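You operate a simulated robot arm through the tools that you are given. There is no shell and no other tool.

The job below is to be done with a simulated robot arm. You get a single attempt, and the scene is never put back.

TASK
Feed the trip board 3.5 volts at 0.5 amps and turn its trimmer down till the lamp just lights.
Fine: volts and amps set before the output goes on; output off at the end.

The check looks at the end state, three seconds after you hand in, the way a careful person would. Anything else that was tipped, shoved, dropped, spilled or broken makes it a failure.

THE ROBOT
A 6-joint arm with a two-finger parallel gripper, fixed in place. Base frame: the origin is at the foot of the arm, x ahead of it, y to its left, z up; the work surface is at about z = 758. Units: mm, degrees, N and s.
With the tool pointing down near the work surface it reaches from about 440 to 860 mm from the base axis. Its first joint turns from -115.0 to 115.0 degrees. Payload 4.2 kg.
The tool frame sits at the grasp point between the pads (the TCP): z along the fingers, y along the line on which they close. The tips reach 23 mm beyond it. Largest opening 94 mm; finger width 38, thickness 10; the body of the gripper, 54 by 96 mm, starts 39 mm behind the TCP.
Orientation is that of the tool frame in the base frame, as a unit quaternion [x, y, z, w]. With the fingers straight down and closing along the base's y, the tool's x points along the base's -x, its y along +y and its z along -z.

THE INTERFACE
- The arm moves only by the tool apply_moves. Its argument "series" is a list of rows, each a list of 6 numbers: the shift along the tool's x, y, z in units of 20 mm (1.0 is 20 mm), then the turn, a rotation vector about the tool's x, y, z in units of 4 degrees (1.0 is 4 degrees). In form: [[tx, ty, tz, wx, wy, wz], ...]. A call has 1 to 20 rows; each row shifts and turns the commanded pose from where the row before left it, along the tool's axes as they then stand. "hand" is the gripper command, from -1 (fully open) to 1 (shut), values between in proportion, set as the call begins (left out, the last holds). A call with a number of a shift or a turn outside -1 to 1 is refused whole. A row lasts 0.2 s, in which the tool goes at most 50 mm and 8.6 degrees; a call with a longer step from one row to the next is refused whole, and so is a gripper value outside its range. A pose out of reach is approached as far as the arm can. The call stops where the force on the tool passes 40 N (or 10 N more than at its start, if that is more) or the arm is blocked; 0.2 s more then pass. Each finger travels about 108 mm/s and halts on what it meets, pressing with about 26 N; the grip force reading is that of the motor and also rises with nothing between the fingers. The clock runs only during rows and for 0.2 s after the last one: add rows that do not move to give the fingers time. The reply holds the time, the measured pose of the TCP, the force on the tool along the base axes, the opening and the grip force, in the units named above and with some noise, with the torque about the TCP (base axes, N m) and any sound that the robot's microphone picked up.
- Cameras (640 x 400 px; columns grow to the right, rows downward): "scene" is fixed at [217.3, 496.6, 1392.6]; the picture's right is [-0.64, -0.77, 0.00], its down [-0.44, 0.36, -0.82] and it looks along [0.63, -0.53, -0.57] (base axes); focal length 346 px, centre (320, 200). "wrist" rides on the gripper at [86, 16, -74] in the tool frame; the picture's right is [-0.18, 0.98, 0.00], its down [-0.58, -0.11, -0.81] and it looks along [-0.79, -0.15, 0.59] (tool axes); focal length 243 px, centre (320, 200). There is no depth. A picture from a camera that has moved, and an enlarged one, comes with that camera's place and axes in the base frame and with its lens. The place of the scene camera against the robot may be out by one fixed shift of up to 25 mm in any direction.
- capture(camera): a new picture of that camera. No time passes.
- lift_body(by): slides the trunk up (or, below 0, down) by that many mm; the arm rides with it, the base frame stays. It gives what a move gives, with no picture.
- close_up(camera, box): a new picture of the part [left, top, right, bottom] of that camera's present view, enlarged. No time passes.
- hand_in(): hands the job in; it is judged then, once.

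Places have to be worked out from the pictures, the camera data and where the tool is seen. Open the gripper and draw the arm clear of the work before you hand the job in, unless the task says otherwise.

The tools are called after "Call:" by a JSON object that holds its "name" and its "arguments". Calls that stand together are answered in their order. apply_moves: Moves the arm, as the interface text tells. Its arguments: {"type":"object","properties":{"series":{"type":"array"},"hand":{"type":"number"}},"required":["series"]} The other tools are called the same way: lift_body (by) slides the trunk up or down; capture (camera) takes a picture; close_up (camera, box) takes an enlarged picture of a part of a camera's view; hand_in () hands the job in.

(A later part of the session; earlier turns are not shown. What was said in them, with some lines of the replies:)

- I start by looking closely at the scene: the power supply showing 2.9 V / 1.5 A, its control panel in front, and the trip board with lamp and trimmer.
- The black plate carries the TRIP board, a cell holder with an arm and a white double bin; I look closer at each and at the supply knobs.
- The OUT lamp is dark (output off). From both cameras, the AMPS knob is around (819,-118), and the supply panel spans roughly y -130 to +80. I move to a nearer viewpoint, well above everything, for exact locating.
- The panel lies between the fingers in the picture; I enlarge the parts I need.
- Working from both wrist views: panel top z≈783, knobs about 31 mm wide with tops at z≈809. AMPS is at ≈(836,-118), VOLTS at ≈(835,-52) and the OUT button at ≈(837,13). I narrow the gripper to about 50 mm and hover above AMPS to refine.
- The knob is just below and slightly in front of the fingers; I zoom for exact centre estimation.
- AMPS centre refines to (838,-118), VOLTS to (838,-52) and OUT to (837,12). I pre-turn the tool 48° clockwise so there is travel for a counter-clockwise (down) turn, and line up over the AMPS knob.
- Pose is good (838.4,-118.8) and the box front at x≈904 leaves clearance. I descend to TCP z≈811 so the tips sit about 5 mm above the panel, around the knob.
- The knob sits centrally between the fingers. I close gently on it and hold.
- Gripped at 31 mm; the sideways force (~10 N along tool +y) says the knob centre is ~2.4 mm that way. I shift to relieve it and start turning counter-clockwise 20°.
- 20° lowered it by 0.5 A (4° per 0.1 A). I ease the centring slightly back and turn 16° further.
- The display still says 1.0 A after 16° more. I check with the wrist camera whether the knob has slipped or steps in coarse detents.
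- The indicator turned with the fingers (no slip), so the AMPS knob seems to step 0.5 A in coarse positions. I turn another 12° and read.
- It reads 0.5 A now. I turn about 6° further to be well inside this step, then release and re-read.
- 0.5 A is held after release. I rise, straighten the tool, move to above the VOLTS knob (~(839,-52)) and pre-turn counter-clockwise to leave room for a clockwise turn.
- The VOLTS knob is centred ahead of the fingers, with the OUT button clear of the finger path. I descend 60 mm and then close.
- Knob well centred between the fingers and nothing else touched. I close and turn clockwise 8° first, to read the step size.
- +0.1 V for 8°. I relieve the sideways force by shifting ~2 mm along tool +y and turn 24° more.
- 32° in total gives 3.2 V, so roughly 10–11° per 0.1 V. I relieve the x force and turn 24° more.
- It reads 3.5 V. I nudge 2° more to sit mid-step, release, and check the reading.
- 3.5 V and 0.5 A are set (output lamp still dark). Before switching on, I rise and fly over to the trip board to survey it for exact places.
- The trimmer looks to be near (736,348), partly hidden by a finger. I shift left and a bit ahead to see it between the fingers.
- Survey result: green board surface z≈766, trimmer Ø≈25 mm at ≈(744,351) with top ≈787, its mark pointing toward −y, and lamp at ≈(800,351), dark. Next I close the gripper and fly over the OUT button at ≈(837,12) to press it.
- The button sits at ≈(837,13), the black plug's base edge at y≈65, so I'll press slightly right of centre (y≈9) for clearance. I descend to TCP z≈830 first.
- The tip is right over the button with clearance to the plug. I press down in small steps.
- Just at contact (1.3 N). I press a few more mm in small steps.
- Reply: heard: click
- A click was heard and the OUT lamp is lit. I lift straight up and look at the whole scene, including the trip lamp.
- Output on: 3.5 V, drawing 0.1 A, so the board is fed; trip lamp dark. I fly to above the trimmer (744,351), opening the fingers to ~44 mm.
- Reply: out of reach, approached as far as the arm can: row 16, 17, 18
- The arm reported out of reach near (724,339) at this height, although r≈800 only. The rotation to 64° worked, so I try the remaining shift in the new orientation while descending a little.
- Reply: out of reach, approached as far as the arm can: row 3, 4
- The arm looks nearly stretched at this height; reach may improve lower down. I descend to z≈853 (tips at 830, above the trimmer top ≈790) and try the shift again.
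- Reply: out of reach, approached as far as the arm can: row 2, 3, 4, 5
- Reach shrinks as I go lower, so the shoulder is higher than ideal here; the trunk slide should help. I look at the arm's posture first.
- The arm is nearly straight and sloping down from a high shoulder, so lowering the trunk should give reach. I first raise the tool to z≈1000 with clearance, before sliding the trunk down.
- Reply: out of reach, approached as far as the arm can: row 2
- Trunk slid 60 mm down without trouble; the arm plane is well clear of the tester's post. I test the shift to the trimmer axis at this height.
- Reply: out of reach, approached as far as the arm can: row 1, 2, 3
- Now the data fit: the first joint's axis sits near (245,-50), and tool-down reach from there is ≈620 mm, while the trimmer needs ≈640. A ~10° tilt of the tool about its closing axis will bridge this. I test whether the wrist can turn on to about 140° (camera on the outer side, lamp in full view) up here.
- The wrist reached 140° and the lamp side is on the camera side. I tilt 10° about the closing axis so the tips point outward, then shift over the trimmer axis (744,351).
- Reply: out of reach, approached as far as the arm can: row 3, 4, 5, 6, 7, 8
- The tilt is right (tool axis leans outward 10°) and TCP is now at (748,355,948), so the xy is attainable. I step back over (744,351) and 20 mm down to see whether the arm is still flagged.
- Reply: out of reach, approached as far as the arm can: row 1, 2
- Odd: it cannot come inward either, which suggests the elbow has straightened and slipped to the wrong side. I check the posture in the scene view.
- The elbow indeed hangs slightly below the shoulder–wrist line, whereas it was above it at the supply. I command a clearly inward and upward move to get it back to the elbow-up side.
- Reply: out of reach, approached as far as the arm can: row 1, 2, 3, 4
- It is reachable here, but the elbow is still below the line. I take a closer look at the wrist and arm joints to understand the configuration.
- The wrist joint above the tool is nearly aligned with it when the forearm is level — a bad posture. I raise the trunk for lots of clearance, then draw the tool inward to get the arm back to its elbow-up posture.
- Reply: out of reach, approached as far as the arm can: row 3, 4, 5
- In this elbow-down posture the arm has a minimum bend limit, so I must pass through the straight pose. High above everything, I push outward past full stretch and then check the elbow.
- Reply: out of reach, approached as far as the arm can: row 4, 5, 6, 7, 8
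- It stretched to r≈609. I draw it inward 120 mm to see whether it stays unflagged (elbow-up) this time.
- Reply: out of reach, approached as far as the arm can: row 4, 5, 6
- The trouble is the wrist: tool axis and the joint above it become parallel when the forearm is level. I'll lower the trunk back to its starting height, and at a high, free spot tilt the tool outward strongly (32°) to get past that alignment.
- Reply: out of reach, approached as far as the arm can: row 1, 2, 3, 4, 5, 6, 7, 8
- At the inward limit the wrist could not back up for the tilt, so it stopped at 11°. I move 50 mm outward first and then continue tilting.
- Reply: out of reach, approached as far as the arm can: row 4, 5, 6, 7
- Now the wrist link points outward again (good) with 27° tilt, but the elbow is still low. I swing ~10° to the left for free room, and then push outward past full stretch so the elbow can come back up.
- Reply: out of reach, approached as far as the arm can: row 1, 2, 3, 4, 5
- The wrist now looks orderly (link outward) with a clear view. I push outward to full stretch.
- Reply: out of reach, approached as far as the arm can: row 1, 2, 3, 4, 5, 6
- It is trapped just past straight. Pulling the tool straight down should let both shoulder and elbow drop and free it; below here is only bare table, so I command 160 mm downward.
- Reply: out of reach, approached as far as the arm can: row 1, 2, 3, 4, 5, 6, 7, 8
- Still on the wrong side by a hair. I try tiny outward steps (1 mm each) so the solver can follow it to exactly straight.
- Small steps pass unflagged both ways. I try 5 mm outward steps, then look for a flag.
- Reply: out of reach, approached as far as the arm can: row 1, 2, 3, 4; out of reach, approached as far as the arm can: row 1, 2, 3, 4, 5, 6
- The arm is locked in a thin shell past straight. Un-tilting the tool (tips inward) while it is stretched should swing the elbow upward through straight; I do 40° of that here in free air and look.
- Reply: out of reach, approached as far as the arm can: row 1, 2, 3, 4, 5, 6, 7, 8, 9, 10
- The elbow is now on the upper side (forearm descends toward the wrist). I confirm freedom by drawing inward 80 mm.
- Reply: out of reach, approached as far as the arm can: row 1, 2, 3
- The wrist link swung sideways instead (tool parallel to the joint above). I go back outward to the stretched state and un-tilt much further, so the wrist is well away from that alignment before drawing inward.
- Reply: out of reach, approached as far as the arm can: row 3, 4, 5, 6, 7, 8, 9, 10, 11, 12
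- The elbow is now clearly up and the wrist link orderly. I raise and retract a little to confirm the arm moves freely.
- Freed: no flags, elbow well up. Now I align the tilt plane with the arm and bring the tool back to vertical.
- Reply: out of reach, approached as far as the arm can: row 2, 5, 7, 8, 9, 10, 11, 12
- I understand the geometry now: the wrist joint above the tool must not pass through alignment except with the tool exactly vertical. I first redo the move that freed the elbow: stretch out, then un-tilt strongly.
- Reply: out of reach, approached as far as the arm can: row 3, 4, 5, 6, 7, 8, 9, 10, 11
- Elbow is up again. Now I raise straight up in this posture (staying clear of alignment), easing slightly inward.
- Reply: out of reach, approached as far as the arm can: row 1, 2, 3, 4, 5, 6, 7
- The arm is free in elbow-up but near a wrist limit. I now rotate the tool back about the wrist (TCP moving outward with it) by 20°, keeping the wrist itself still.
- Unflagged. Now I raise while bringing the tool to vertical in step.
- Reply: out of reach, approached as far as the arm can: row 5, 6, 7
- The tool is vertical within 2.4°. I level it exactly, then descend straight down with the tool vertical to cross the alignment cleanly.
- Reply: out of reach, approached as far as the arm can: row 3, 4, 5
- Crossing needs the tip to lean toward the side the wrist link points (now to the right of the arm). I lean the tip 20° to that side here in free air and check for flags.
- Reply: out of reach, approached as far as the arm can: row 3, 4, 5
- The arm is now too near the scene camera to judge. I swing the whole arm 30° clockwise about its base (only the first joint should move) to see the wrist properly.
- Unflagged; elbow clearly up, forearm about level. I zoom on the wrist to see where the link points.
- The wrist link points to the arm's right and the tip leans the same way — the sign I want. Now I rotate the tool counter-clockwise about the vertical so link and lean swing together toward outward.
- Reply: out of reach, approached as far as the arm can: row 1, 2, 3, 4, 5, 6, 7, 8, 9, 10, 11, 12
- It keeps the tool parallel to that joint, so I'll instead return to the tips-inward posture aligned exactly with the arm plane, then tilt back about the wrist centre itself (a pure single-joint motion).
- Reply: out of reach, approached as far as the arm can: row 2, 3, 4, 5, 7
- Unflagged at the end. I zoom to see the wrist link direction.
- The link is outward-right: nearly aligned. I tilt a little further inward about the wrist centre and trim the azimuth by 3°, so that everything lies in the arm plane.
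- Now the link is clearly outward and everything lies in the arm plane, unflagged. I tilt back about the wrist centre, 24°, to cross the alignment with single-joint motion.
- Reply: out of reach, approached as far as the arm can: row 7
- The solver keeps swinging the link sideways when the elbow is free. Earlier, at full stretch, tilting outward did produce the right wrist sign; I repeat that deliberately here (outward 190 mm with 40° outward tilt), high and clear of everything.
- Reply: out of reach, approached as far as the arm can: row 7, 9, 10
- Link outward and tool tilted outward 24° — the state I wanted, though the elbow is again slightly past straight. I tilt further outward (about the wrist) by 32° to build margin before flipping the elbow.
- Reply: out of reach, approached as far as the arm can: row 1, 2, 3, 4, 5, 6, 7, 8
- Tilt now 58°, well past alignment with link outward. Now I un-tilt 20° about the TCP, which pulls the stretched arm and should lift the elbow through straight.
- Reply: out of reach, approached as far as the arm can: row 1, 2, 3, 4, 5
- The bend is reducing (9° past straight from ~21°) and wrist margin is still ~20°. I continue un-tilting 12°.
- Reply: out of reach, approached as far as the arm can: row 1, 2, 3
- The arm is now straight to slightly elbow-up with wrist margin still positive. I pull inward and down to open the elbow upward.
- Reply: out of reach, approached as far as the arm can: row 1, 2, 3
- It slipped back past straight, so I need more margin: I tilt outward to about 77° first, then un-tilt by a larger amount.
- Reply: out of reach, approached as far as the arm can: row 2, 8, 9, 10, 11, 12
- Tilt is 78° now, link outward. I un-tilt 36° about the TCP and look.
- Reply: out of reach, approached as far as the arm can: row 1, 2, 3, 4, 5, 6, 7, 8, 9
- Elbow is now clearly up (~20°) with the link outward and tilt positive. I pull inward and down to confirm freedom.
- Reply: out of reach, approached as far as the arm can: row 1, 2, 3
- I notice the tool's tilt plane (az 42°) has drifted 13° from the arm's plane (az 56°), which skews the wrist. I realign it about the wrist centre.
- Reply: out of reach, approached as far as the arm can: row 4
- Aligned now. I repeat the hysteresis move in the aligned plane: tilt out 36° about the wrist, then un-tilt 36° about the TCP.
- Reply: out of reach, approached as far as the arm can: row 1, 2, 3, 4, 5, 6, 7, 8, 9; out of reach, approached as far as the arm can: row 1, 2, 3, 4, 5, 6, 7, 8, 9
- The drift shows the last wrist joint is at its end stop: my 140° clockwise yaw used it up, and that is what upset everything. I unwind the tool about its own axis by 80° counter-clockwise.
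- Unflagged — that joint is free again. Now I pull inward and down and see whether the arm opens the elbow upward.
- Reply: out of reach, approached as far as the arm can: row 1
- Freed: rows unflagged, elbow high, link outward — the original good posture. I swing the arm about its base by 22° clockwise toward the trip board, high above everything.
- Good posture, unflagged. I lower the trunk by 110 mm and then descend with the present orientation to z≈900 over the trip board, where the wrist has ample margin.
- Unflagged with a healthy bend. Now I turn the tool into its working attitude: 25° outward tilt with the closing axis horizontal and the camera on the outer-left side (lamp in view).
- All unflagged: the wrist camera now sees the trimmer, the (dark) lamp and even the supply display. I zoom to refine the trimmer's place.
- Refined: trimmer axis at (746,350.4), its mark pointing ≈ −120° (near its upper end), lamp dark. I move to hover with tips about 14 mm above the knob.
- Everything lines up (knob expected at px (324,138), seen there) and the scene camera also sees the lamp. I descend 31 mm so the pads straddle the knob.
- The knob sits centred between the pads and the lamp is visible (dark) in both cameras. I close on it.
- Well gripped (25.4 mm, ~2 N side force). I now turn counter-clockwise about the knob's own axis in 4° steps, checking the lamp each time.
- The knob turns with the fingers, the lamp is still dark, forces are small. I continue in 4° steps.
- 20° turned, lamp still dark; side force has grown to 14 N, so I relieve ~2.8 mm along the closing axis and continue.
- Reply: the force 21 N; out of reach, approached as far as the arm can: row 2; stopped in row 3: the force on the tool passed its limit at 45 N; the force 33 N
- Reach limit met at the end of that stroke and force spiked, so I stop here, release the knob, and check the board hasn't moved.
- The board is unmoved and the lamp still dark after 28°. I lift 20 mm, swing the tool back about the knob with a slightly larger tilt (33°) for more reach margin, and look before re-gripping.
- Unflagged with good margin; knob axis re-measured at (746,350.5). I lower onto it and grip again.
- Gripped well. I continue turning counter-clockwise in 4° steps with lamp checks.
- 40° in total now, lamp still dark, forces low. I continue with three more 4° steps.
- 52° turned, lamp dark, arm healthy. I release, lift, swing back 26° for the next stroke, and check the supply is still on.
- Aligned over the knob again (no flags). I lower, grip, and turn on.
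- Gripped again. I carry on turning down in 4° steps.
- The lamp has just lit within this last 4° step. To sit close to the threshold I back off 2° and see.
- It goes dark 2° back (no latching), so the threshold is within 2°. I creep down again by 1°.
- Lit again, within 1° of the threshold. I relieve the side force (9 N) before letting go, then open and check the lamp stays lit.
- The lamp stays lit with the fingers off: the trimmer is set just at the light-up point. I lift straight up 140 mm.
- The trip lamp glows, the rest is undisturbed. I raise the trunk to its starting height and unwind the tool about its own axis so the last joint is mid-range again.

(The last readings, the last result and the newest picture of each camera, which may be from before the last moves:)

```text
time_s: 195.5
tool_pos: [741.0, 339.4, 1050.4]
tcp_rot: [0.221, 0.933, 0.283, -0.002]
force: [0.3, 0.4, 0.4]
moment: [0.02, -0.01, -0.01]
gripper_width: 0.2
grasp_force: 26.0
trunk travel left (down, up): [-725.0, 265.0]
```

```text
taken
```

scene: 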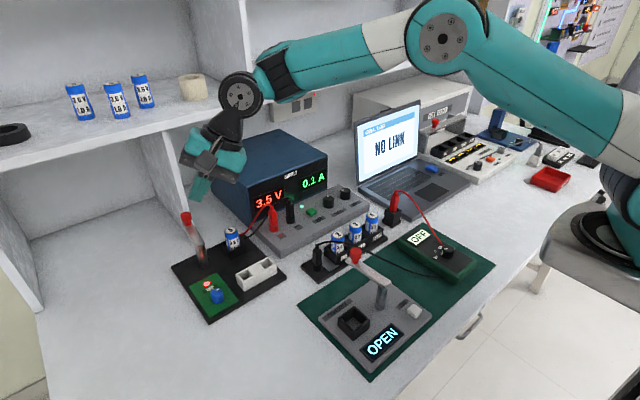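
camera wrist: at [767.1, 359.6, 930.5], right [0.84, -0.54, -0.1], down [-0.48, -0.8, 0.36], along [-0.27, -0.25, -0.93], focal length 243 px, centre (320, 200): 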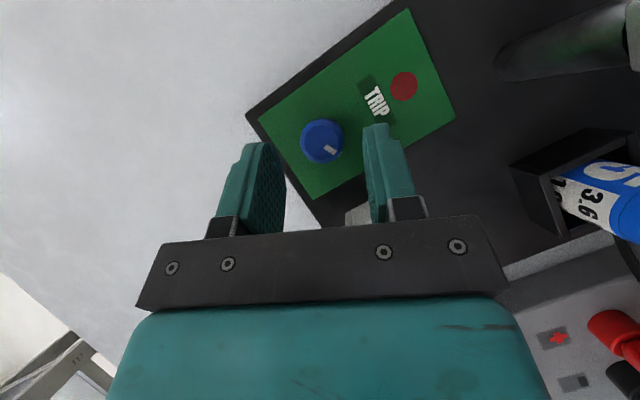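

Posture good. I now travel to above the supply panel, turning the tool back to a near-vertical attitude (15° outward tilt, camera on the inner side), with the gripper closed.

Call:
{"name": "apply_moves", "arguments": {"series": [[-0.52, -0.71, -0.33, 0.5165, -0.2262, -0.6406], [-0.48, -0.727, -0.29, 0.5165, -0.2262, -0.6406], [-0.44, -0.743, -0.253, 0.5165, -0.2262, -0.6406], [-0.4, -0.76, -0.215, 0.5165, -0.2262, -0.6406], [-0.36, -0.776, -0.176, 0.5165, -0.2262, -0.6406], [-0.318, -0.793, -0.138, 0.5165, -0.2262, -0.6406], [-0.278, -0.81, -0.1, 0.5165, -0.2262, -0.6406], [-0.237, -0.826, -0.06, 0.5165, -0.2262, -0.6406], [-0.197, -0.842, -0.022, 0.5165, -0.2262, -0.6406], [-0.157, -0.859, 0.016, 0.5165, -0.2262, -0.6406], [-0.116, -0.875, 0.055, 0.5165, -0.2262, -0.6406], [-0.076, -0.892, 0.093, 0.5165, -0.2262, -0.6406], [-0.035, -0.908, 0.132, 0.5165, -0.2262, -0.6406], [0.005, -0.925, 0.17, 0.5165, -0.2262, -0.6406], [0, 0, 0, 0, 0, 0]]}}

Call:
{"name": "capture", "arguments": {"camera": "scene"}}

```text
time_s: 198.7
tool_pos: [770.5, 95.5, 1000.8]
tcp_rot: [-0.05, 0.99, 0.008, 0.129]
force: [0.1, -0.2, 0.4]
moment: [0.03, -0.04, -0.01]
gripper_width: 0.2
grasp_force: 26.2
trunk travel left (down, up): [-725.0, 265.0]
```

```text
taken
```

scene: 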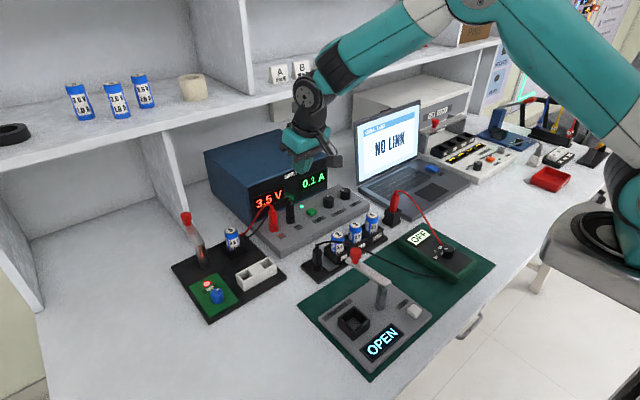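

Unflagged. I move to (800,9,925) and then level the tool to exactly vertical.

Call:
{"name": "apply_moves", "arguments": {"series": [[-0.005, -0.893, 0.78, 0, 0, 0], [-0.005, -0.893, 0.78, 0, 0, 0], [-0.005, -0.893, 0.78, 0, 0, 0], [-0.005, -0.893, 0.78, 0, 0, 0], [-0.005, -0.893, 0.78, 0, 0, 0], [0, 0, 0, 0.046, 0.743, 0.288], [0, 0, 0, 0.046, 0.743, 0.288], [0, 0, 0, 0.046, 0.743, 0.288], [0, 0, 0, 0.046, 0.743, 0.288], [0, 0, 0, 0.046, 0.743, 0.288], [0, 0, 0, 0, 0, 0]]}}

Call:
{"name": "capture", "arguments": {"camera": "wrist"}}

Call:
{"name": "capture", "arguments": {"camera": "scene"}}

```text
time_s: 201.1
tool_pos: [798.7, 8.6, 925.0]
tcp_rot: [0.0, 1.0, 0.0, 0.0]
force: [-1.8, 0.4, -0.1]
moment: [0.02, -0.02, -0.04]
gripper_width: 0.1
grasp_force: 25.9
trunk travel left (down, up): [-725.0, 265.0]
```

```text
taken
camera wrist: at [712.2, 23.5, 1000.3], right [0.18, 0.98, 0.0], down [0.58, -0.11, 0.81], along [0.79, -0.15, -0.59], focal length 243 px, centre (320, 200)
```

wrist: 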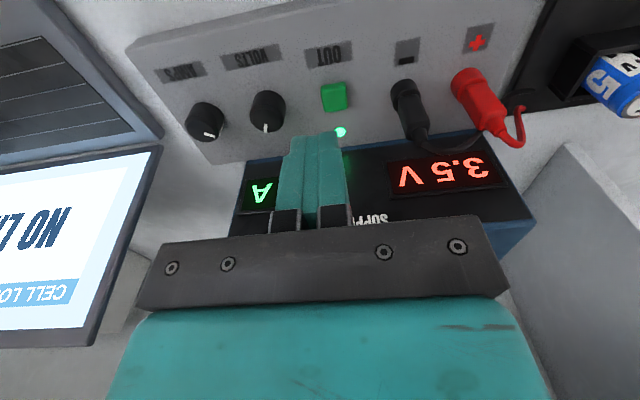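

```text
taken
```

scene: 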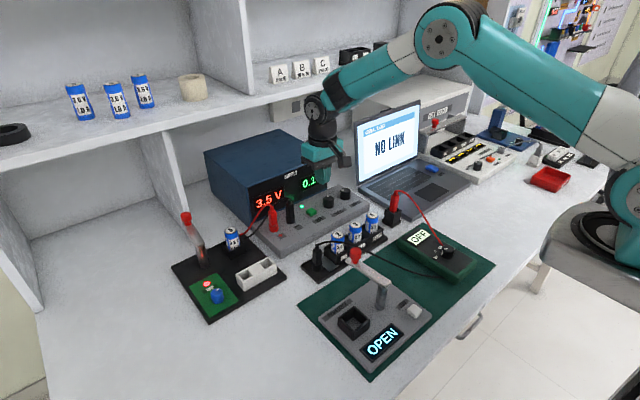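

Vertical, posture good, OUT lamp lit. I move in over the OUT button at TCP z≈830.

Call:
{"name": "apply_moves", "arguments": {"series": [[-0.388, 0.008, 0.95, 0, 0, 0], [-0.388, 0.008, 0.95, 0, 0, 0], [-0.388, 0.008, 0.95, 0, 0, 0], [-0.388, 0.008, 0.95, 0, 0, 0], [-0.388, 0.008, 0.95, 0, 0, 0], [0, 0, 0, 0, 0, 0]]}}

Call:
{"name": "close_up", "arguments": {"camera": "scene", "box": [260, 160, 372, 230]}}

Call:
{"name": "capture", "arguments": {"camera": "wrist"}}

```text
time_s: 202.5
tool_pos: [838.4, 10.8, 830.7]
tcp_rot: [0.0, 1.0, 0.0, 0.0]
force: [-0.4, -0.2, 0.2]
moment: [0.0, 0.01, 0.02]
gripper_width: 0.1
grasp_force: 25.8
trunk travel left (down, up): [-725.0, 265.0]
```

```text
5.71 times, centred on (316, 195) of scene
camera zoom: at [217.3, 496.6, 1392.6], right [-0.64, -0.77, 0.0], down [-0.44, 0.36, -0.82], along [0.63, -0.53, -0.57], focal length 1977 px, centre (343, 229)
```

zoom: 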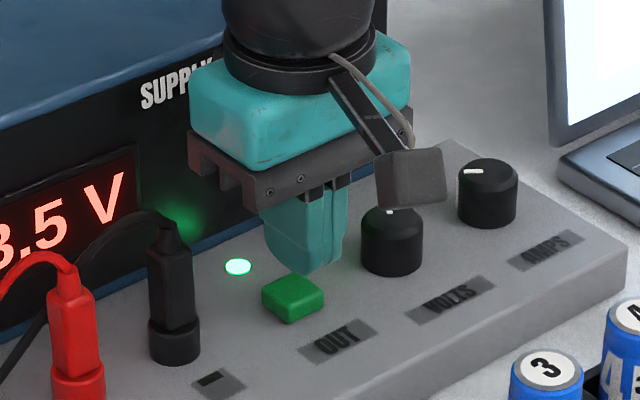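

```text
taken
camera wrist: at [751.0, 24.5, 904.8], right [0.18, 0.98, 0.0], down [0.58, -0.11, 0.81], along [0.79, -0.15, -0.59], focal length 243 px, centre (320, 200)
```

wrist: 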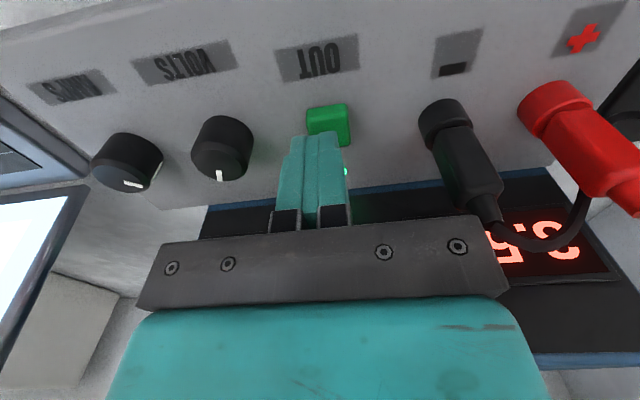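

Over the button as before. I press down in small steps.

Call:
{"name": "apply_moves", "arguments": {"series": [[0, 0, 0.25, 0, 0, 0], [0, 0, 0.2, 0, 0, 0], [0, 0, 0.15, 0, 0, 0], [0, 0, 0.15, 0, 0, 0], [0, 0, 0, 0, 0, 0]]}}

Call:
{"name": "apply_moves", "arguments": {"series": [[0, 0, 0.06, 0, 0, 0], [0, 0, 0.06, 0, 0, 0], [0, 0, 0, 0, 0, 0]]}}

Call:
{"name": "close_up", "arguments": {"camera": "scene", "box": [260, 160, 372, 230]}}

```text
time_s: 203.7
tool_pos: [838.3, 10.8, 815.8]
tcp_rot: [-0.001, 1.0, 0.001, 0.0]
force: [-1.0, 0.5, -0.6]
moment: [0.04, 0.02, 0.0]
gripper_width: 0.0
grasp_force: 26.1
trunk travel left (down, up): [-725.0, 265.0]
```

```text
time_s: 204.5
tool_pos: [837.1, 10.2, 812.9]
tcp_rot: [0.0, 1.0, 0.0, 0.001]
force: [0.3, -0.3, 1.1]
moment: [-0.04, 0.01, 0.02]
gripper_width: 0.0
grasp_force: 25.9
trunk travel left (down, up): [-725.0, 265.0]
```

```text
5.71 times, centred on (316, 195) of scene
camera zoom: at [217.3, 496.6, 1392.6], right [-0.64, -0.77, 0.0], down [-0.44, 0.36, -0.82], along [0.63, -0.53, -0.57], focal length 1977 px, centre (343, 229)
```

zoom: 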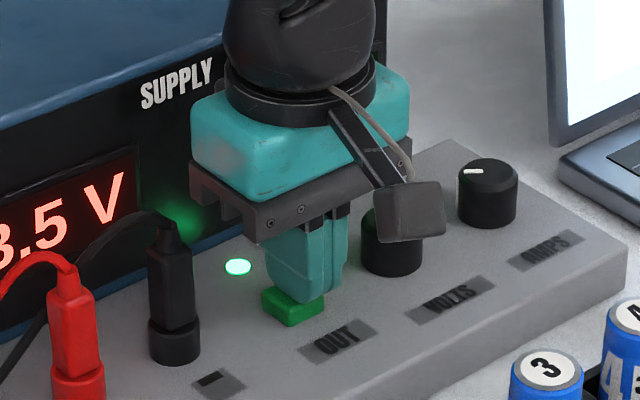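

No click yet (OUT lamp still lit); I press about 1 mm further.

Call:
{"name": "apply_moves", "arguments": {"series": [[0, 0, 0.05, 0, 0, 0], [0, 0, 0, 0, 0, 0]]}}

Call:
{"name": "close_up", "arguments": {"camera": "scene", "box": [260, 160, 372, 230]}}

```text
time_s: 205.1
tool_pos: [837.4, 10.6, 811.9]
tcp_rot: [0.0, 1.0, 0.001, 0.0]
force: [0.0, -0.4, 1.7]
moment: [-0.02, 0.0, -0.01]
gripper_width: 0.0
grasp_force: 26.1
trunk travel left (down, up): [-725.0, 265.0]
heard: click
```

```text
5.71 times, centred on (316, 195) of scene
camera zoom: at [217.3, 496.6, 1392.6], right [-0.64, -0.77, 0.0], down [-0.44, 0.36, -0.82], along [0.63, -0.53, -0.57], focal length 1977 px, centre (343, 229)
```

zoom: 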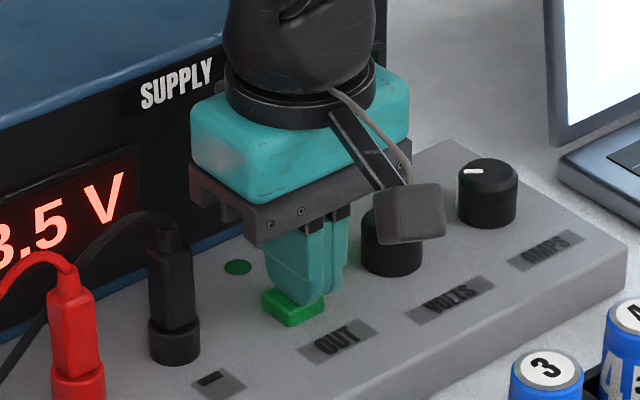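

Clicked: the OUT lamp is off. I lift straight up, then draw back to near the starting place and open the gripper.

Call:
{"name": "apply_moves", "arguments": {"series": [[0, 0, -1, 0, 0, 0], [0, 0, -1, 0, 0, 0], [0, 0, -1, 0, 0, 0], [0, 0, -1, 0, 0, 0], [0, 0, -1, 0, 0, 0], [0.3, 0, -0.9, 0, 0, 0], [1, 0, -0.9, 0, 0, 0], [1, 0, -0.5, 0, 0, 0], [1, -0.5, -0.5, 0, 0, 0], [1, -0.5, -0.5, 0, 0, 0], [1, -0.5, -0.5, 0, 0, 0], [1, -0.5, -0.5, 0, 0, 0], [1, -0.5, -0.5, 0, 0, 0], [1, -0.5, -0.5, 0, 0, 0], [1, -0.5, -0.3, 0, 0, 0], [1, -0.5, 0, 0, 0, 0], [1, -0.5, 0, 0, 0, 0], [0, 0, 0, 0, 0, 0]]}}

Call:
{"name": "apply_moves", "arguments": {"series": [[0, 0, 0, 0, 0, 0], [0, 0, 0, 0, 0, 0], [0, 0, 0, 0, 0, 0]], "hand": -1}}

Call:
{"name": "capture", "arguments": {"camera": "scene"}}

Call:
{"name": "close_up", "arguments": {"camera": "scene", "box": [160, 120, 400, 320]}}

Call:
{"name": "close_up", "arguments": {"camera": "scene", "box": [190, 270, 254, 310]}}

```text
time_s: 208.9
tool_pos: [612.0, -80.3, 1024.7]
tcp_rot: [0.0, 1.0, 0.001, 0.0]
force: [0.6, 0.6, 0.0]
moment: [-0.06, 0.02, 0.0]
gripper_width: 0.1
grasp_force: 25.9
trunk travel left (down, up): [-725.0, 265.0]
```

```text
time_s: 209.7
tool_pos: [612.8, -80.7, 1024.4]
tcp_rot: [0.0, 1.0, 0.001, 0.0]
force: [-0.6, 0.7, 0.1]
moment: [0.01, -0.03, 0.01]
gripper_width: 93.9
grasp_force: 0.1
trunk travel left (down, up): [-725.0, 265.0]
```

```text
taken
```

scene: 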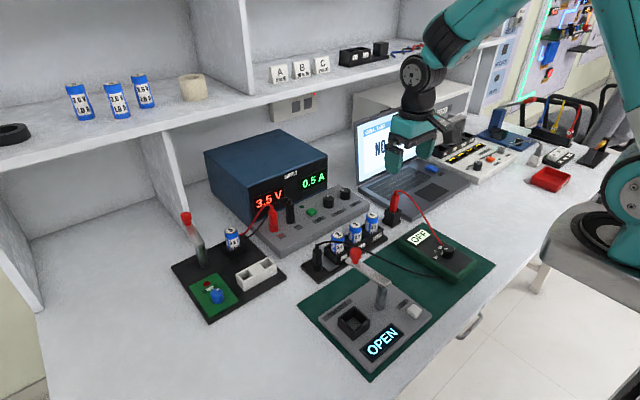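

```text
2.00 times, centred on (280, 220) of scene
camera zoom: at [217.3, 496.6, 1392.6], right [-0.64, -0.77, 0.0], down [-0.44, 0.36, -0.82], along [0.63, -0.53, -0.57], focal length 692 px, centre (400, 160)
```

zoom: 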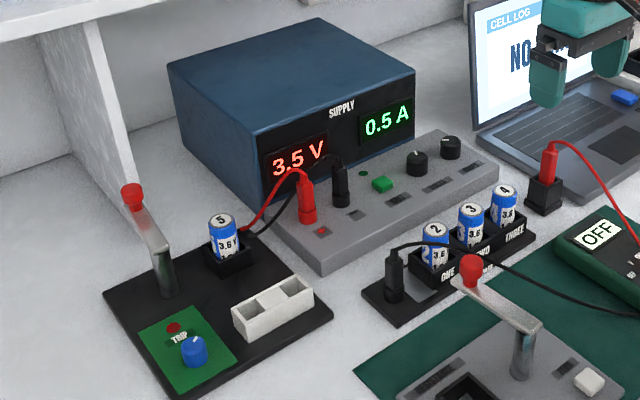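

```text
10.00 times, centred on (222, 290) of scene
camera zoom: at [217.3, 496.6, 1392.6], right [-0.64, -0.77, 0.0], down [-0.44, 0.36, -0.82], along [0.63, -0.53, -0.57], focal length 3460 px, centre (1300, -700)
```

zoom: 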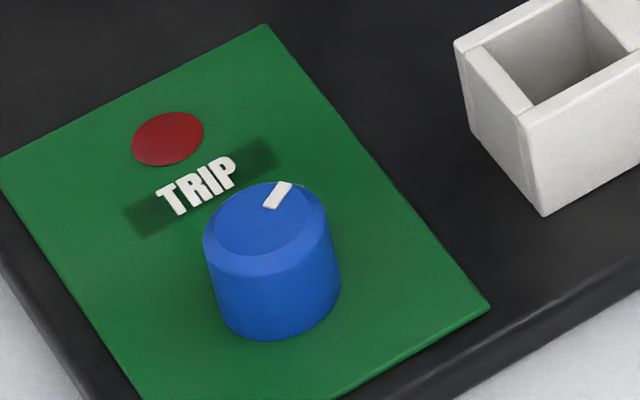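

Final state: the supply is set to 3.5 V / 0.5 A with the output off. The trimmer is left at the point where the lamp just lit, nothing else has moved, and the gripper is open with the arm clear. I hand the job in.

Call:
{"name": "hand_in", "arguments": {}}

```text
The job is handed in.
```

The job is handed in. The trip board was fed 3.5 V with the current set to 0.5 A, and its trimmer is turned down to where the lamp just lights.

- **Supply:** I set volts and amps while the output was still off, then switched it on. It is now off again, and the display reads 3.5 V / 0.5 A. With the output on, the board drew 0.1 A.
- **Trimmer:** I turned it down about 63° until the lamp lit. I backed off 2° and the lamp went out, then came down 1° and it lit again. It stayed lit after I let go of the knob.
- **Reach problem:** I first moved toward the trimmer at a height where the arm ran out of reach and got stuck at full stretch. Freeing it took a long series of moves in open air, and I saw no contact with anything.
- **Force on the board:** During one turn of the trimmer the force on the tool passed its limit (45 N) and the move stopped. I let go and checked; the board had not shifted.

In the last pictures nothing looks moved or tipped. The gripper is open and the arm is clear of the work.
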